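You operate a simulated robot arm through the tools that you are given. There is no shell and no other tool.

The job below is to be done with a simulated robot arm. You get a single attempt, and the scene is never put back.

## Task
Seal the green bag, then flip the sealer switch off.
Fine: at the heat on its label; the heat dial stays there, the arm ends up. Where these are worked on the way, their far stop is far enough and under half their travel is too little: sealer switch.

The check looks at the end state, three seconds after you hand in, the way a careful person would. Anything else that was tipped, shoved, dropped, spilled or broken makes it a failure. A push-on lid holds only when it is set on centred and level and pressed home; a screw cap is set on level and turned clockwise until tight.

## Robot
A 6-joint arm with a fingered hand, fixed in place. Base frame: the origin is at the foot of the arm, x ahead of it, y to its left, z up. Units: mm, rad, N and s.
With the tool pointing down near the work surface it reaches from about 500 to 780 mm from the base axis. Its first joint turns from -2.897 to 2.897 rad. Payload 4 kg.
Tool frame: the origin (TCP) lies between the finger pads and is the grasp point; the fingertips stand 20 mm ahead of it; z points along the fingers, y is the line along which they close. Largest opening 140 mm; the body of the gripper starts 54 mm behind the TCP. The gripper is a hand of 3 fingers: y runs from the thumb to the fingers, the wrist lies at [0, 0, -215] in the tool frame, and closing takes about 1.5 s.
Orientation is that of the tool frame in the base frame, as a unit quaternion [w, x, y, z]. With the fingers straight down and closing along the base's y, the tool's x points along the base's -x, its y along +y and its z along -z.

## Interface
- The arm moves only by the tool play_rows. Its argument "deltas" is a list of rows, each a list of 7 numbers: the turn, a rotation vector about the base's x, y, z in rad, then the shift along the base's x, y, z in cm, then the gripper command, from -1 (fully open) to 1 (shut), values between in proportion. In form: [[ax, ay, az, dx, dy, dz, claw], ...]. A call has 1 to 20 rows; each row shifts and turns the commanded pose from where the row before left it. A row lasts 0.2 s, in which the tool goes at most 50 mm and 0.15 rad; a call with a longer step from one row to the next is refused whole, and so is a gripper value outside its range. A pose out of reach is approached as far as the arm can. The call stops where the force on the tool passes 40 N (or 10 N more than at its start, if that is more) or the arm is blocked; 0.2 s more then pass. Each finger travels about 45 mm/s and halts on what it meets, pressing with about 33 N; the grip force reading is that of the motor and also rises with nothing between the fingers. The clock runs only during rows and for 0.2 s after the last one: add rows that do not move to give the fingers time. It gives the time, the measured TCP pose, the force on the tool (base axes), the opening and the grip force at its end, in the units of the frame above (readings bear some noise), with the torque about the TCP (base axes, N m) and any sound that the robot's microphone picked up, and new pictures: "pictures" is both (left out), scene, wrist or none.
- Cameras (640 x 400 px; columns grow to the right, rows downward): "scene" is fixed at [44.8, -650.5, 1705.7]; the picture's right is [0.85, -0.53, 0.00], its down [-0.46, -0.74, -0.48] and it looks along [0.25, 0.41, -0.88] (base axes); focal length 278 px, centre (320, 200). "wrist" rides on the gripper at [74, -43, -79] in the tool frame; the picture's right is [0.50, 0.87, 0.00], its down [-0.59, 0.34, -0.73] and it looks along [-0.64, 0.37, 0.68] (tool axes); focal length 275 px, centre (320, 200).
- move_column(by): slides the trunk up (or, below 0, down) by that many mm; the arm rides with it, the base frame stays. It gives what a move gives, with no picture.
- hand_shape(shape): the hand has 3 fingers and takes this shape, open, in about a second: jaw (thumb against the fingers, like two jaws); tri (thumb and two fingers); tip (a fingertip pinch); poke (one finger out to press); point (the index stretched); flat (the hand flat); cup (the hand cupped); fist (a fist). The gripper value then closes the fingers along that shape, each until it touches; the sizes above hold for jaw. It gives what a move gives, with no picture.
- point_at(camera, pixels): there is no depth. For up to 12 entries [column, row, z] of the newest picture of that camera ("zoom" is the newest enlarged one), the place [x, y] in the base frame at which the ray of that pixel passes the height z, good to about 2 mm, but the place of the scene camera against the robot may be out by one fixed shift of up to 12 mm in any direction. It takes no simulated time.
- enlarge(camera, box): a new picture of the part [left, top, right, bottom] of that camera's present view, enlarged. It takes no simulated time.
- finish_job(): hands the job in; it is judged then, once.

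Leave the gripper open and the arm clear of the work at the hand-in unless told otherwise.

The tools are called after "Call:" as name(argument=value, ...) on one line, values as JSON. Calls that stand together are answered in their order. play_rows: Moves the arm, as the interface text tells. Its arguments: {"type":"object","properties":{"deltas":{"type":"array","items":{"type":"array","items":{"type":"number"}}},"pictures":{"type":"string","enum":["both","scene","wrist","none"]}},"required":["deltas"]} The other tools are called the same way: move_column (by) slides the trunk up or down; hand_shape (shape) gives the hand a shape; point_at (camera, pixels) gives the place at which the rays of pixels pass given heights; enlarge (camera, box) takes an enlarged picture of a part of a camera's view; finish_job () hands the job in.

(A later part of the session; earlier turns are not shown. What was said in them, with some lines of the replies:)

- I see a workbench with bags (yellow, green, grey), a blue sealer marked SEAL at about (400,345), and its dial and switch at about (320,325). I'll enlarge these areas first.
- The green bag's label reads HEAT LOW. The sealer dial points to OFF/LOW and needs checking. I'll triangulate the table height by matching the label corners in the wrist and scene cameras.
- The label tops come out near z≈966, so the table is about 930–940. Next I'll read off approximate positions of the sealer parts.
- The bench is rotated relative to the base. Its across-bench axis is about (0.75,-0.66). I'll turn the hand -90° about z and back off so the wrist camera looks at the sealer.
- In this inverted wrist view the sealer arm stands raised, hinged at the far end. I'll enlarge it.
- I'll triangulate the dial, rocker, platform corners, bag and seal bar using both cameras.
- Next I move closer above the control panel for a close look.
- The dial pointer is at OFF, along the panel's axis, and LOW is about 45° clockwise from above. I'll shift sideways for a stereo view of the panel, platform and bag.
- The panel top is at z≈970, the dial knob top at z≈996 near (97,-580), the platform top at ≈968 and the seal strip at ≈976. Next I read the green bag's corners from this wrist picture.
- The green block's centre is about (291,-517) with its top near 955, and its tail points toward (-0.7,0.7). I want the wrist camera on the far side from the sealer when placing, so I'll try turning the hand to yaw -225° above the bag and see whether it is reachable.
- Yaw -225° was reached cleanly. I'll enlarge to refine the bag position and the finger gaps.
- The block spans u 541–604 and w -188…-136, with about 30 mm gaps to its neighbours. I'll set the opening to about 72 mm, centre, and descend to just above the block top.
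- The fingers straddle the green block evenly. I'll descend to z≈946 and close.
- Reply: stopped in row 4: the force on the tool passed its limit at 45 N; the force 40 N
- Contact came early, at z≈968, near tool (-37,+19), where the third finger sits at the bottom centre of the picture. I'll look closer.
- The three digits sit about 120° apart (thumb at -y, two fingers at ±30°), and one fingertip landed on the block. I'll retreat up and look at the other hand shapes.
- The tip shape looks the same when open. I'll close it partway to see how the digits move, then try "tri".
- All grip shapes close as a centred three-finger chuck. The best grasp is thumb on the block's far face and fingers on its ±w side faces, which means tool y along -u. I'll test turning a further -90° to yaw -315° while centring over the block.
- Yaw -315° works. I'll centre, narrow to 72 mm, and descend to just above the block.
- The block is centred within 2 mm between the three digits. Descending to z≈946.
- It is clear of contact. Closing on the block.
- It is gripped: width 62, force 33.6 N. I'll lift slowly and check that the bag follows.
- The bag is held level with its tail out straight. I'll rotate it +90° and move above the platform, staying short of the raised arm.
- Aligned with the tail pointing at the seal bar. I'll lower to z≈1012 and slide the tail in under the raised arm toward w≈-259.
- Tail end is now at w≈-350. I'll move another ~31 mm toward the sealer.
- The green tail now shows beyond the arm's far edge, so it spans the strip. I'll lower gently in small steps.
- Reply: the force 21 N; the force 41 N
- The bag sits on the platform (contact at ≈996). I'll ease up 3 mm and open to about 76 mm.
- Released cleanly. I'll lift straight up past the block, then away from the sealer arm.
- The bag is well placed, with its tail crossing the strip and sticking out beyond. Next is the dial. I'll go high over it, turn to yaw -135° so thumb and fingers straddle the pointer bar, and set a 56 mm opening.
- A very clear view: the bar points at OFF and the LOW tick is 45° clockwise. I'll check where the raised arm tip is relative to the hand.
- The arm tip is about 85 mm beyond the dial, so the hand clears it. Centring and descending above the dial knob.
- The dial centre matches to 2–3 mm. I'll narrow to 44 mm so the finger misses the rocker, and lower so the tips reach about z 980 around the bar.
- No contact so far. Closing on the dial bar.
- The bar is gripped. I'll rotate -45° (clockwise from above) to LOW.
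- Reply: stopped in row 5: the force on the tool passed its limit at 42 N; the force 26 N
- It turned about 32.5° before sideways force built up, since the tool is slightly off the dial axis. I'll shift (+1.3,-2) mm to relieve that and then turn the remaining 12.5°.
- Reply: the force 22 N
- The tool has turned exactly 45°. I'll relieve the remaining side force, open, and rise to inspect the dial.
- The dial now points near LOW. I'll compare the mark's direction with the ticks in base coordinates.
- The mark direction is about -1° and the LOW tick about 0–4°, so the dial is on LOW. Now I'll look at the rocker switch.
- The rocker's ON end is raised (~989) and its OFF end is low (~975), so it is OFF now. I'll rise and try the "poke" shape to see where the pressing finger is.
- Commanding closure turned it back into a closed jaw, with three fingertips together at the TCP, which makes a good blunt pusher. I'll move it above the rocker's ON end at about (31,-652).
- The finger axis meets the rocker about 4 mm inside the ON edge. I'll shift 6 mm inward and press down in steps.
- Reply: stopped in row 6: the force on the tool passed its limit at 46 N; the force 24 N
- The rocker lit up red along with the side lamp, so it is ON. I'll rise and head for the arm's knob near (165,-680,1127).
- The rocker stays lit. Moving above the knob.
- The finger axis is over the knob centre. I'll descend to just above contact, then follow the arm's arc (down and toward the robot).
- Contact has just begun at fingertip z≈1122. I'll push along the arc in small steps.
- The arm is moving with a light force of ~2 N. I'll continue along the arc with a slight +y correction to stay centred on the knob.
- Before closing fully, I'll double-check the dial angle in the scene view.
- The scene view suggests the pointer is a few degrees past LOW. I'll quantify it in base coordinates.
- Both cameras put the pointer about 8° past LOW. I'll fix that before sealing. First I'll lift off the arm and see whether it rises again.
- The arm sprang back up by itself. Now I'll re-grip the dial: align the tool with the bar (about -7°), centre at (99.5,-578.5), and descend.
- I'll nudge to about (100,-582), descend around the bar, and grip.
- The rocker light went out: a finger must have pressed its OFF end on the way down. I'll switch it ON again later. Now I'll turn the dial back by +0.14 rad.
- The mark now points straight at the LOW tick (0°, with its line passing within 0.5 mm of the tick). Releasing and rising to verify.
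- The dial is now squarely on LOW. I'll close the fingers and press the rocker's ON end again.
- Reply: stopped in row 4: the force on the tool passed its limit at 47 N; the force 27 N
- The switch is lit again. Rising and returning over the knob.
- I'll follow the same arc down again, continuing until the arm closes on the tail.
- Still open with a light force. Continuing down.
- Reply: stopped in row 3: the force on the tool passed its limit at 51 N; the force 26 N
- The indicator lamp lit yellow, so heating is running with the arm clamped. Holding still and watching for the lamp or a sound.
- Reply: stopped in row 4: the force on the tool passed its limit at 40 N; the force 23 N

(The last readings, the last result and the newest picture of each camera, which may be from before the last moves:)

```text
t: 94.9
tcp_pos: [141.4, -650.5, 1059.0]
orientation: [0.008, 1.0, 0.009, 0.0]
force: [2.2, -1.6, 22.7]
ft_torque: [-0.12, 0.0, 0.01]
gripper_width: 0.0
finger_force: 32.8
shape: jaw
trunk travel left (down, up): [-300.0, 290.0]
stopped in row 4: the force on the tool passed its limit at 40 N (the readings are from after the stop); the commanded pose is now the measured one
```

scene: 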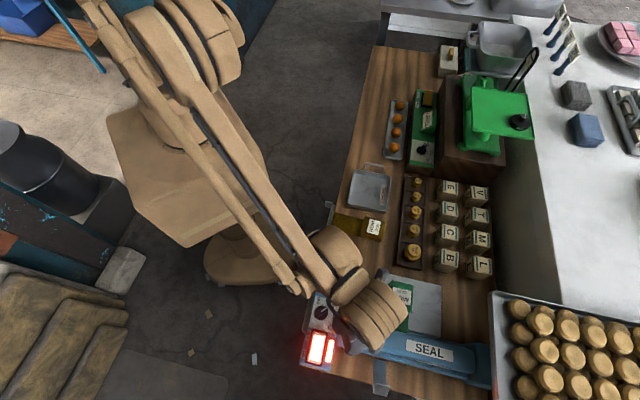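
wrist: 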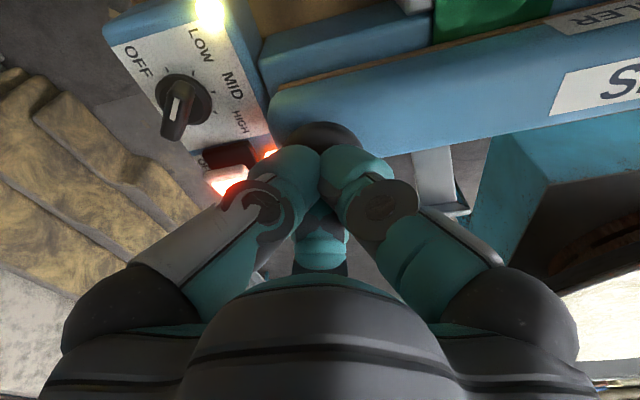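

Call:
play_rows(deltas=[[0, 0, 0, 0, 0, 0.03, 1], [0, 0, 0, 0, 0, 0, 1], [0, 0, 0, 0, 0, 0, 1], [0, 0, 0, 0, 0, 0, 1], [0, 0, 0, 0, 0, 0, 1], [0, 0, 0, 0, 0, 0, 1]], pictures="wrist")

```text
t: 96.3
tcp_pos: [141.2, -649.7, 1058.3]
orientation: [0.007, 1.0, 0.01, 0.0]
force: [3.9, -9.2, 35.8]
ft_torque: [-0.35, -0.07, 0.06]
gripper_width: 0.0
finger_force: 32.6
shape: jaw
trunk travel left (down, up): [-300.0, 290.0]
```

wrist: 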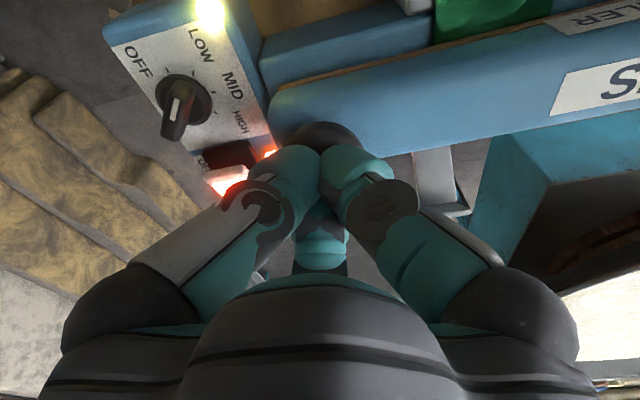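

Lamp still on after about 2.3 s. Keep holding.

Call:
play_rows(deltas=[[0, 0, 0, 0, 0, 0.03, 1], [0, 0, 0, 0, 0, 0, 1], [0, 0, 0, 0, 0, 0, 1], [0, 0, 0, 0, 0, 0, 1], [0, 0, 0, 0, 0, 0, 1]], pictures="wrist")

```text
t: 97.5
tcp_pos: [140.7, -650.9, 1059.1]
orientation: [0.007, 1.0, 0.009, 0.0]
force: [2.1, -4.4, 28.3]
ft_torque: [-0.27, -0.02, 0.03]
gripper_width: 0.1
finger_force: 33.0
shape: jaw
trunk travel left (down, up): [-300.0, 290.0]
```

wrist: 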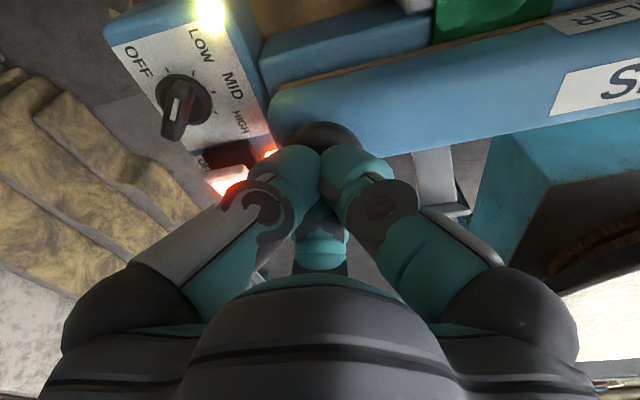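

Call:
play_rows(deltas=[[0, 0, 0, 0, 0, 0, 1], [0, 0, 0, 0, 0, 0, 1], [0, 0, 0, 0, 0, 0, 1]], pictures="wrist")

```text
t: 98.3
tcp_pos: [141.1, -649.4, 1058.6]
orientation: [0.007, 1.0, 0.009, 0.0]
force: [1.0, -3.5, 27.0]
ft_torque: [-0.2, 0.04, 0.05]
gripper_width: 0.1
finger_force: 33.2
shape: jaw
trunk travel left (down, up): [-300.0, 290.0]
```

wrist: 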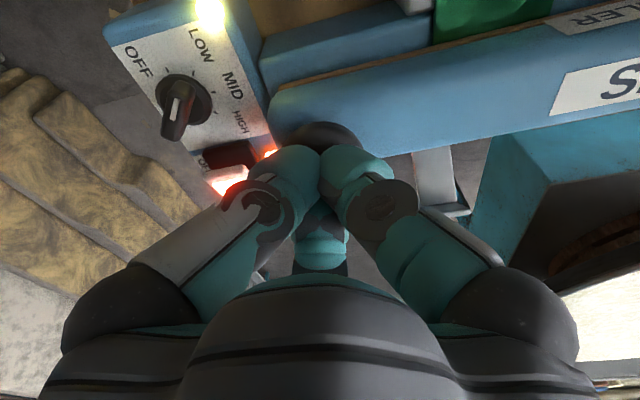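

The lamp is still lit at about 4.3 s. I'll look at the scene for any cue on the bag.

Call:
play_rows(deltas=[[0, 0, 0, 0, 0, 0, 1], [0, 0, 0, 0, 0, 0, 1]])

Call:
enlarge(camera="scene", box=[300, 280, 440, 380])

Call:
enlarge(camera="wrist", box=[160, 0, 320, 100])

```text
t: 98.9
tcp_pos: [140.4, -650.7, 1058.3]
orientation: [0.007, 1.0, 0.01, 0.0]
force: [1.4, -4.0, 26.3]
ft_torque: [-0.22, 0.01, 0.04]
gripper_width: 0.0
finger_force: 33.2
shape: jaw
trunk travel left (down, up): [-300.0, 290.0]
```

scene: 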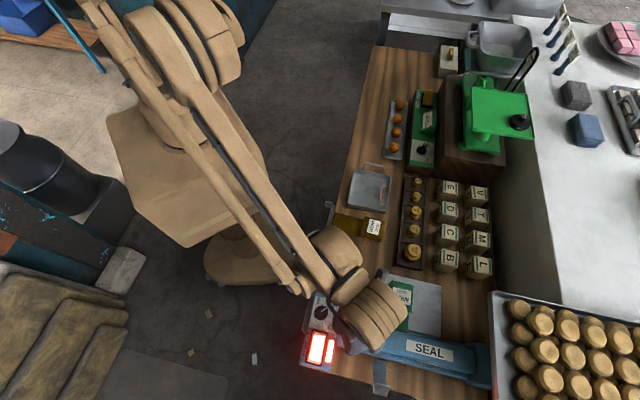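
wrist: 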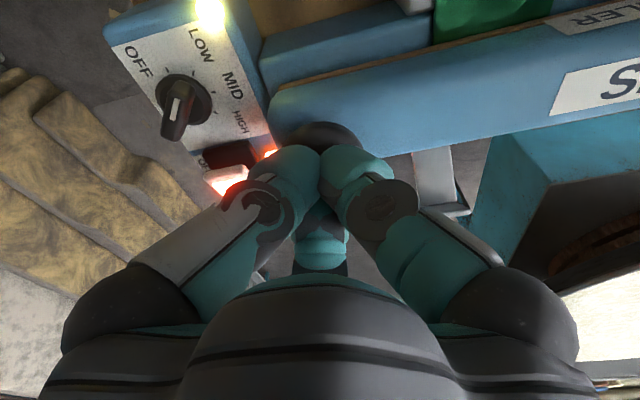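

```text
4.00 times, centred on (370, 330) of scene
```

zoom: 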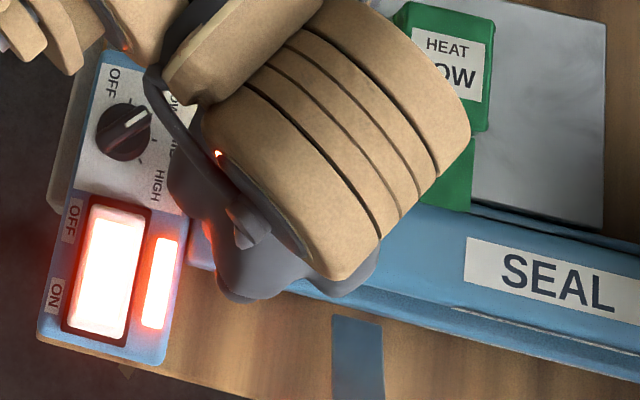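

```text
4.00 times, centred on (240, 50) of wrist
```

zoom: 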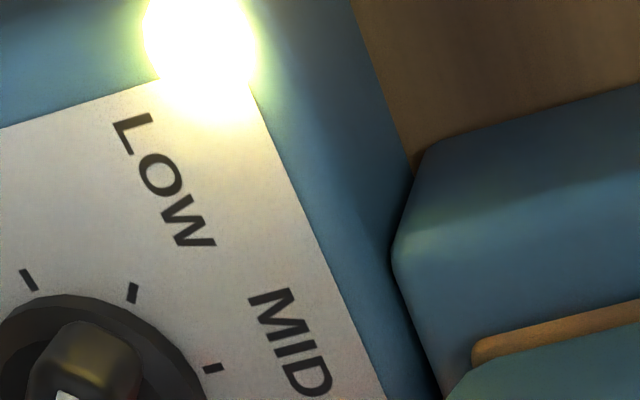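

The lamp is still lit. I'll hold a few more seconds to see if it goes out.

Call:
play_rows(deltas=[[0, 0, 0, 0, 0, 0, 1], [0, 0, 0, 0, 0, 0, 1], [0, 0, 0, 0, 0, 0, 1], [0, 0, 0, 0, 0, 0, 1], [0, 0, 0, 0, 0, 0, 1], [0, 0, 0, 0, 0, 0, 1]], pictures="wrist")

```text
t: 100.3
tcp_pos: [142.5, -651.7, 1058.5]
orientation: [0.007, 1.0, 0.01, 0.0]
force: [2.0, -3.7, 24.6]
ft_torque: [-0.2, 0.02, 0.02]
gripper_width: 0.0
finger_force: 33.0
shape: jaw
trunk travel left (down, up): [-300.0, 290.0]
```

wrist: 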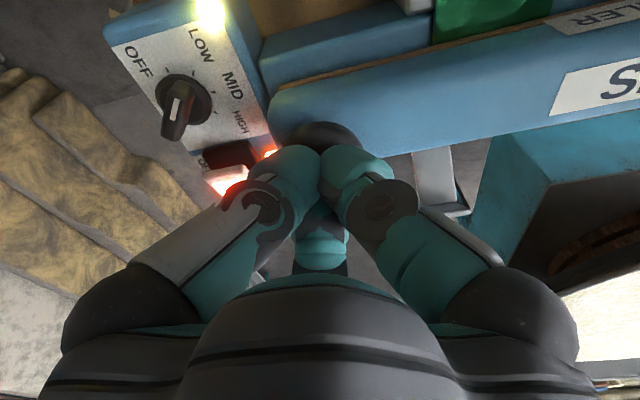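

After 6.4 s the lamp is steady, so it appears tied to the clamp. I'll release along the arc, rise, and inspect the seal.

Call:
play_rows(deltas=[[0, 0, 0, 0.1, -0.1, 0.6, 1], [0, 0, 0, 0.15, -0.25, 0.8, 1], [0, 0, 0, 0.2, -0.4, 1, 1], [0, 0, 0, 0.25, -0.45, 1.2, 1], [0, 0, 0, 0.3, -0.45, 1.2, 1], [0, 0, 0, 0.4, -0.4, 1.2, 1], [0, 0, 0, 0.4, -0.4, 1.5, 1], [0, 0, 0, 0, 0, 3, 1], [0, 0, 0, 0, 0, 3, 1], [0, 0, 0, 0, 0, 3, 1], [0, 0, 0, -2.5, 2.5, 0, 1], [0, 0, 0, -3, 3, 0, 1], [0, 0, 0, -3, 3, 0, 1], [0, 0, 0, 0, 0, 0, 1]])

Call:
enlarge(camera="scene", box=[300, 270, 460, 390])

Call:
enlarge(camera="wrist", box=[220, 0, 640, 260])

```text
t: 103.3
tcp_pos: [76.4, -591.5, 1223.4]
orientation: [0.006, 1.0, 0.009, -0.001]
force: [-0.7, -0.3, -0.4]
ft_torque: [0.03, 0.0, -0.02]
gripper_width: 0.1
finger_force: 33.5
shape: jaw
trunk travel left (down, up): [-300.0, 290.0]
```

scene: 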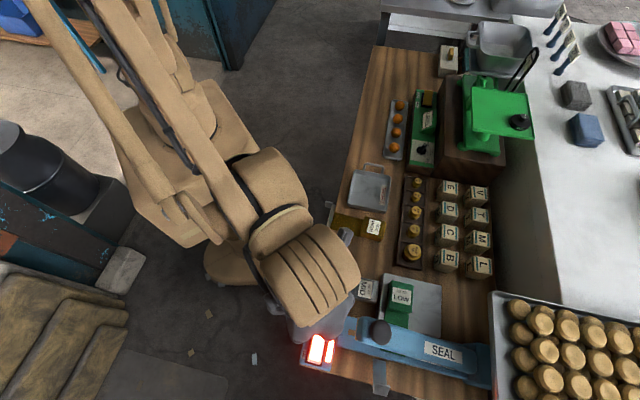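
wrist: 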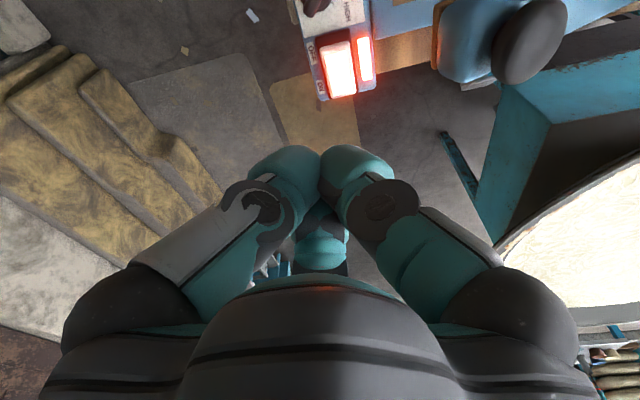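

```text
3.33 times, centred on (380, 330) of scene
```

zoom: 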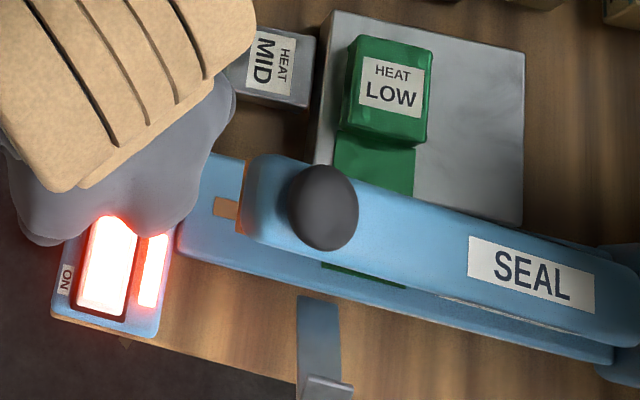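

```text
1.52 times, centred on (430, 130) of wrist
```

zoom: 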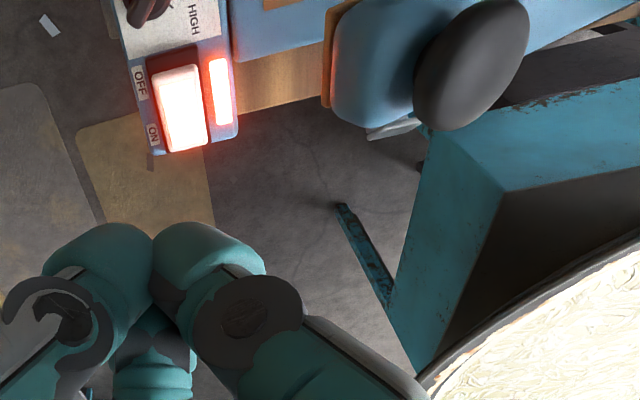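

The arm is back up. I'll open the hand and move to a spot on the platform side to look under the arm at the tail on the strip.

Call:
play_rows(deltas=[[0, 0, 0.098, 2.36, 0.72, 0, -1], [0, 0, 0.098, 2.36, 0.72, 0, -1], [0, 0, 0.098, 2.36, 0.72, 0, -1], [0, 0, 0.098, 2.36, 0.72, 0, -1], [0, 0, 0.098, 2.36, 0.72, -1, -1], [0, 0, 0.098, 2.36, 0.72, -1.5, -1], [0, 0, 0.098, 2.36, 0.72, -2, -1], [0, 0, 0.098, 2.36, 0.72, -2, -1], [0, 0, 0, 0, 0, 0, -1], [0, 0, 0, 0, 0, 0, -1]])

Call:
enlarge(camera="wrist", box=[200, 60, 460, 240])

```text
t: 105.5
tcp_pos: [263.8, -532.7, 1159.9]
orientation: [0.006, 0.921, 0.39, 0.003]
force: [0.8, -0.7, 0.0]
ft_torque: [-0.02, -0.01, 0.0]
gripper_width: 132.9
finger_force: 0.1
shape: jaw
trunk travel left (down, up): [-300.0, 290.0]
```

scene: 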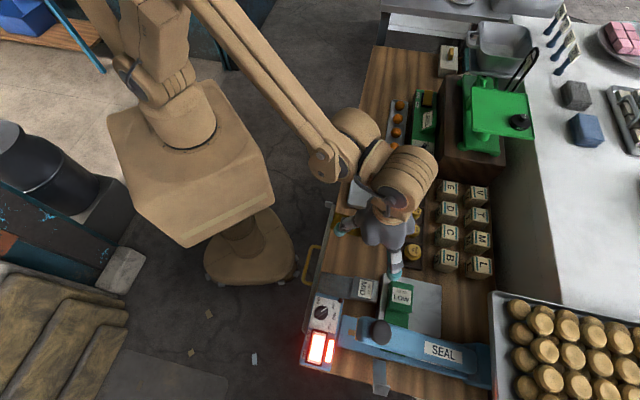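
wrist: 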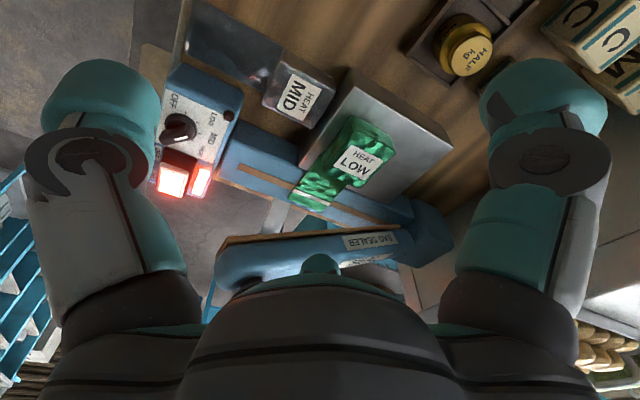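

```text
2.22 times, centred on (330, 150) of wrist
```

zoom: 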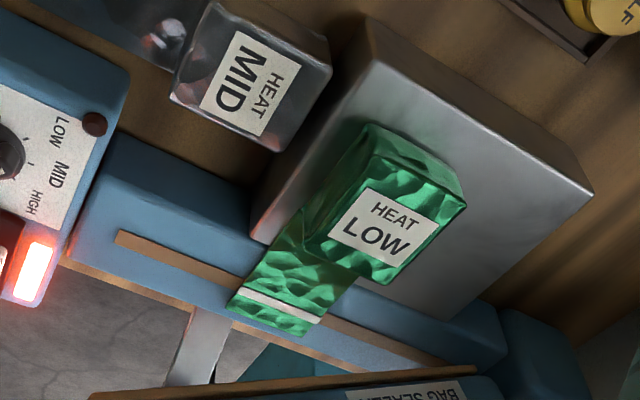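

A pale seal line now crosses the tail at the strip, so the bag is sealed. Next I flip the switch OFF: close the hand, go high, and come over the rocker's OFF end at about (60,-624).

Call:
play_rows(deltas=[[0, 0, 0, 0, 0, 2.5, 1], [0, 0, 0, 0, 0, 2.5, 1], [0, 0, -0.089, -2.27, -1.01, 0, 1], [0, 0, -0.089, -2.27, -1.01, 0, 1], [0, 0, -0.089, -2.27, -1.01, 0, 1], [0, 0, -0.089, -2.27, -1.01, 0, 1], [0, 0, -0.089, -2.27, -1.01, 0, 1], [0, 0, -0.089, -2.27, -1.01, 0, 1], [0, 0, -0.089, -2.27, -1.01, 0, 1], [0, 0, -0.089, -2.27, -1.01, 0, 1], [0, 0, -0.089, -2.27, -1.01, 0, 1], [0, 0, 0, 0, 0, -4, 1], [0, 0, 0, 0, 0, -4, 1], [0, 0, 0, 0, 0, -4, 1], [0, 0, 0, 0, 0, -3, 1], [0, 0, 0, 0, 0, -1.5, 1], [0, 0, 0, 0, 0, 0, 1]])

Call:
enlarge(camera="wrist", box=[200, 40, 440, 220])

```text
t: 109.1
tcp_pos: [55.8, -624.7, 1042.6]
orientation: [0.006, 1.0, 0.001, 0.0]
force: [0.6, -0.1, 0.4]
ft_torque: [0.02, -0.04, -0.01]
gripper_width: 0.4
finger_force: 33.9
shape: jaw
trunk travel left (down, up): [-300.0, 290.0]
```

scene: 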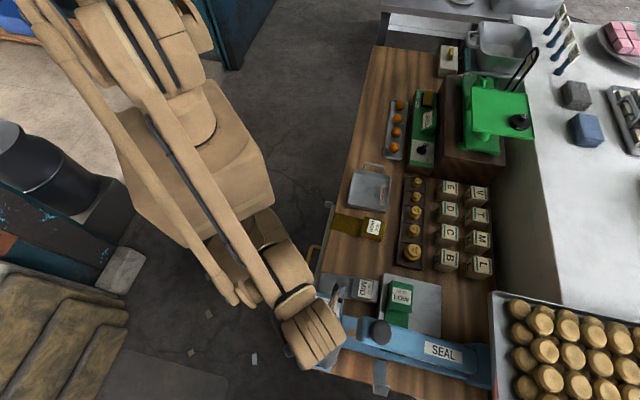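
wrist: 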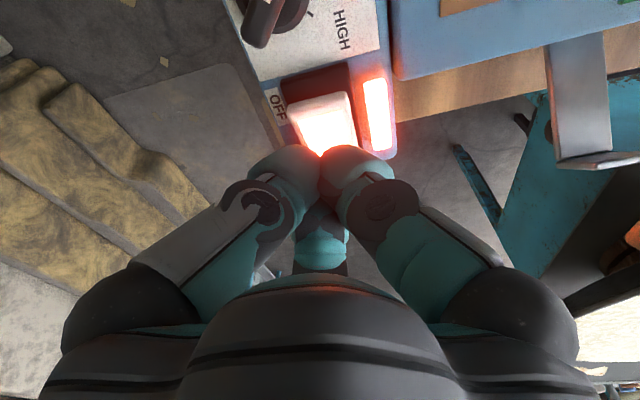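

```text
2.22 times, centred on (320, 130) of wrist
```

zoom: 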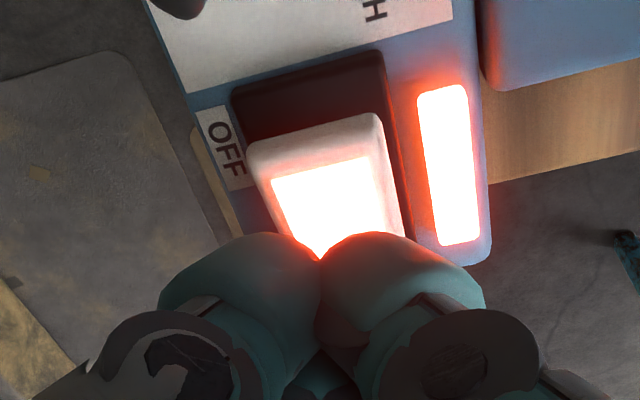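

The axis is about 17 mm inside the OFF edge. I'll shift 7 mm toward it and press down.

Call:
play_rows(deltas=[[0, 0, 0, 0.5, 0.5, -1, 1], [0, 0, 0, 0, 0, -1, 1], [0, 0, 0, 0, 0, -0.7, 1], [0, 0, 0, 0, 0, -0.4, 1], [0, 0, 0, 0, 0, -0.3, 1], [0, 0, 0, 0, 0, -0.3, 1], [0, 0, 0, 0, 0, -0.3, 1], [0, 0, 0, 0, 0, -0.3, 1], [0, 0, 0, 0, 0, 0, 1]])

```text
t: 110.7
tcp_pos: [62.4, -616.7, 1008.6]
orientation: [0.008, 1.0, 0.001, 0.0]
force: [-0.6, 1.8, 28.6]
ft_torque: [-0.26, 0.15, 0.01]
gripper_width: 0.0
finger_force: 32.9
shape: jaw
trunk travel left (down, up): [-300.0, 290.0]
stopped in row 7: the force on the tool passed its limit at 46 N (the readings are from after the stop); the commanded pose is now the measured one
```

scene: 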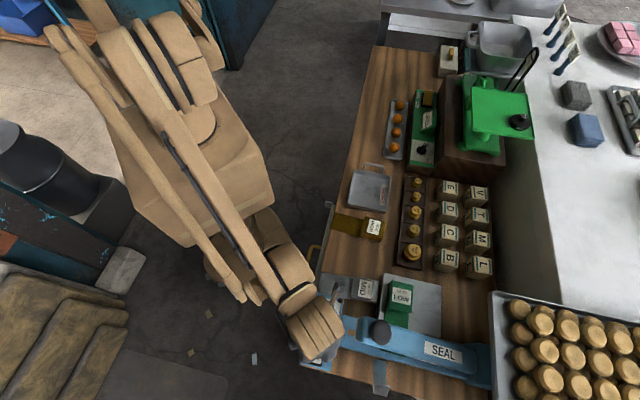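
wrist: 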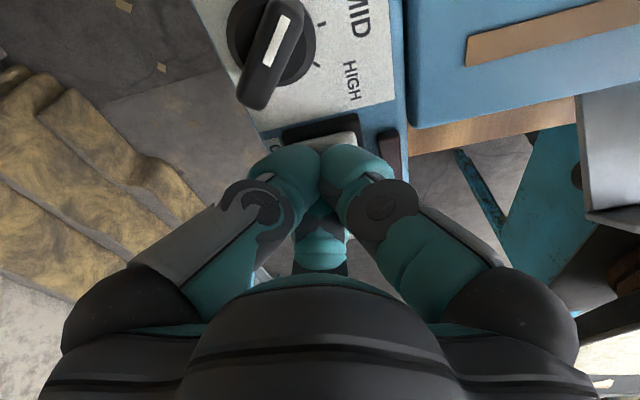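

The lights are off, so the switch is OFF. I'll rise straight up, back away with the hand open, and verify everything.

Call:
play_rows(deltas=[[0, 0, 0, 0, 0, 1, 1], [0, 0, 0, 0, 0, 3, 1], [0, 0, 0, 0, 0, 4, 1], [0, 0, 0, 0, 0, 4, 1], [0, 0, 0, 0, 0, 4, 1], [0, 0, 0, 1, 3, 2, 0], [0, 0, 0, 1, 3, 2, -0.5], [0, 0, 0, 1, 3, 2, -1], [0, 0, 0, 1, 3, 2, -1], [0, 0, 0, 0, 3, 2, -1], [0, 0, 0, 0, 0, 0, -1], [0, 0, 0, 0, 0, 0, -1], [0, 0, 0, 0, 0, 0, -1]])

Call:
enlarge(camera="scene", box=[290, 280, 350, 370])

Call:
enlarge(camera="scene", box=[300, 200, 500, 390])

```text
t: 113.5
tcp_pos: [105.8, -471.7, 1267.9]
orientation: [0.007, 1.0, 0.001, -0.001]
force: [0.1, -0.7, -0.5]
ft_torque: [-0.01, 0.04, -0.02]
gripper_width: 132.5
finger_force: 0.1
shape: jaw
trunk travel left (down, up): [-300.0, 290.0]
```

scene: 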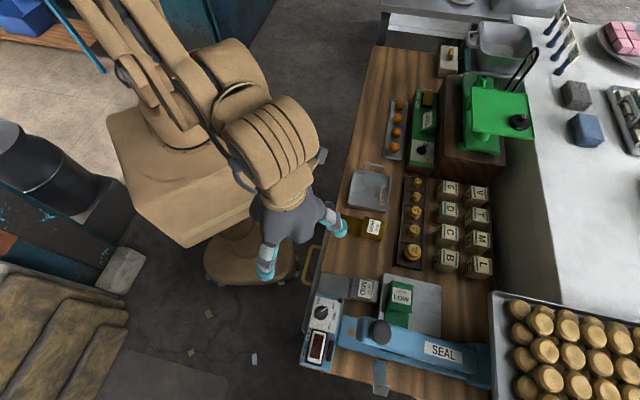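
wrist: 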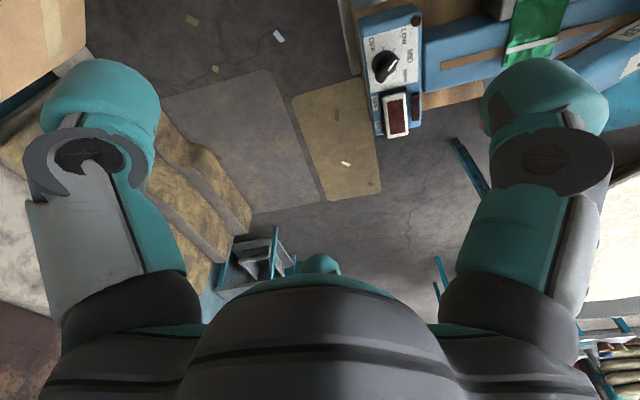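

```text
4.44 times, centred on (320, 325) of scene
```

zoom: 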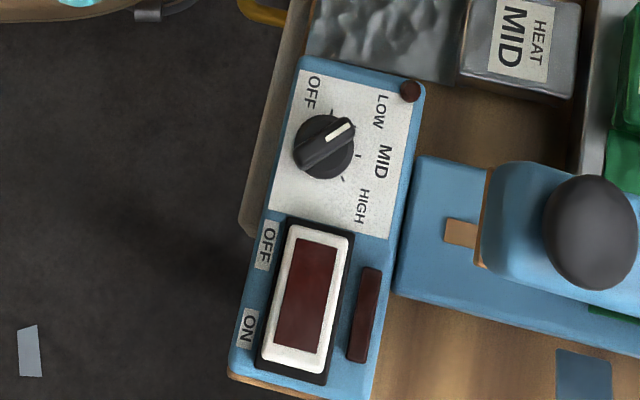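

```text
2.11 times, centred on (400, 295) of scene
```

zoom: 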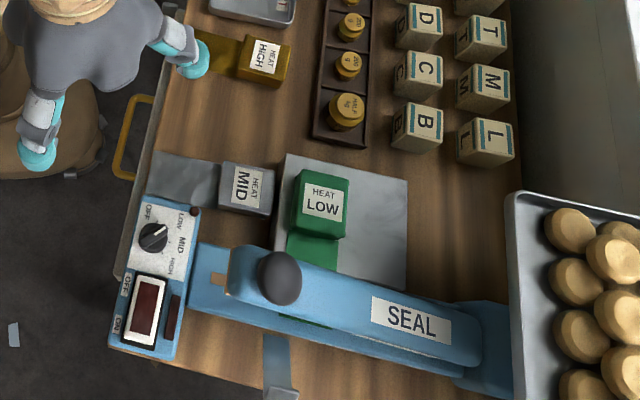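

The dial is on LOW, the switch is OFF and dark, the arm is up, and the bag is sealed and undisturbed. The neighbouring items look in place, and the hand is open and clear. Handing in.

Call:
finish_job()

```text
The job is handed in.
```

The green bag is sealed at LOW, the heat on its label, and the sealer switch is off. I've handed the job in.

- **Seal:** I clamped the sealer arm on the bag's tail for about 6 s with the dial at LOW. A pale seal line shows across the tail where it crossed the strip.
- **Dial:** My first turn went about 8° past LOW, so I set it back onto the LOW mark before sealing. It is still there.
- **Switch:** It had to be turned on twice, because a finger knocked it off while I was correcting the dial. It is now off and its lights are out.
- **Sealer arm:** It sprang back up by itself and is up.
- **Bag handling:** On my first try at picking up the bag, a fingertip pressed on it with about 45 N before I backed off. I saw no damage.

Nothing else on the bench appears to have moved. The hand is open and clear of the work.
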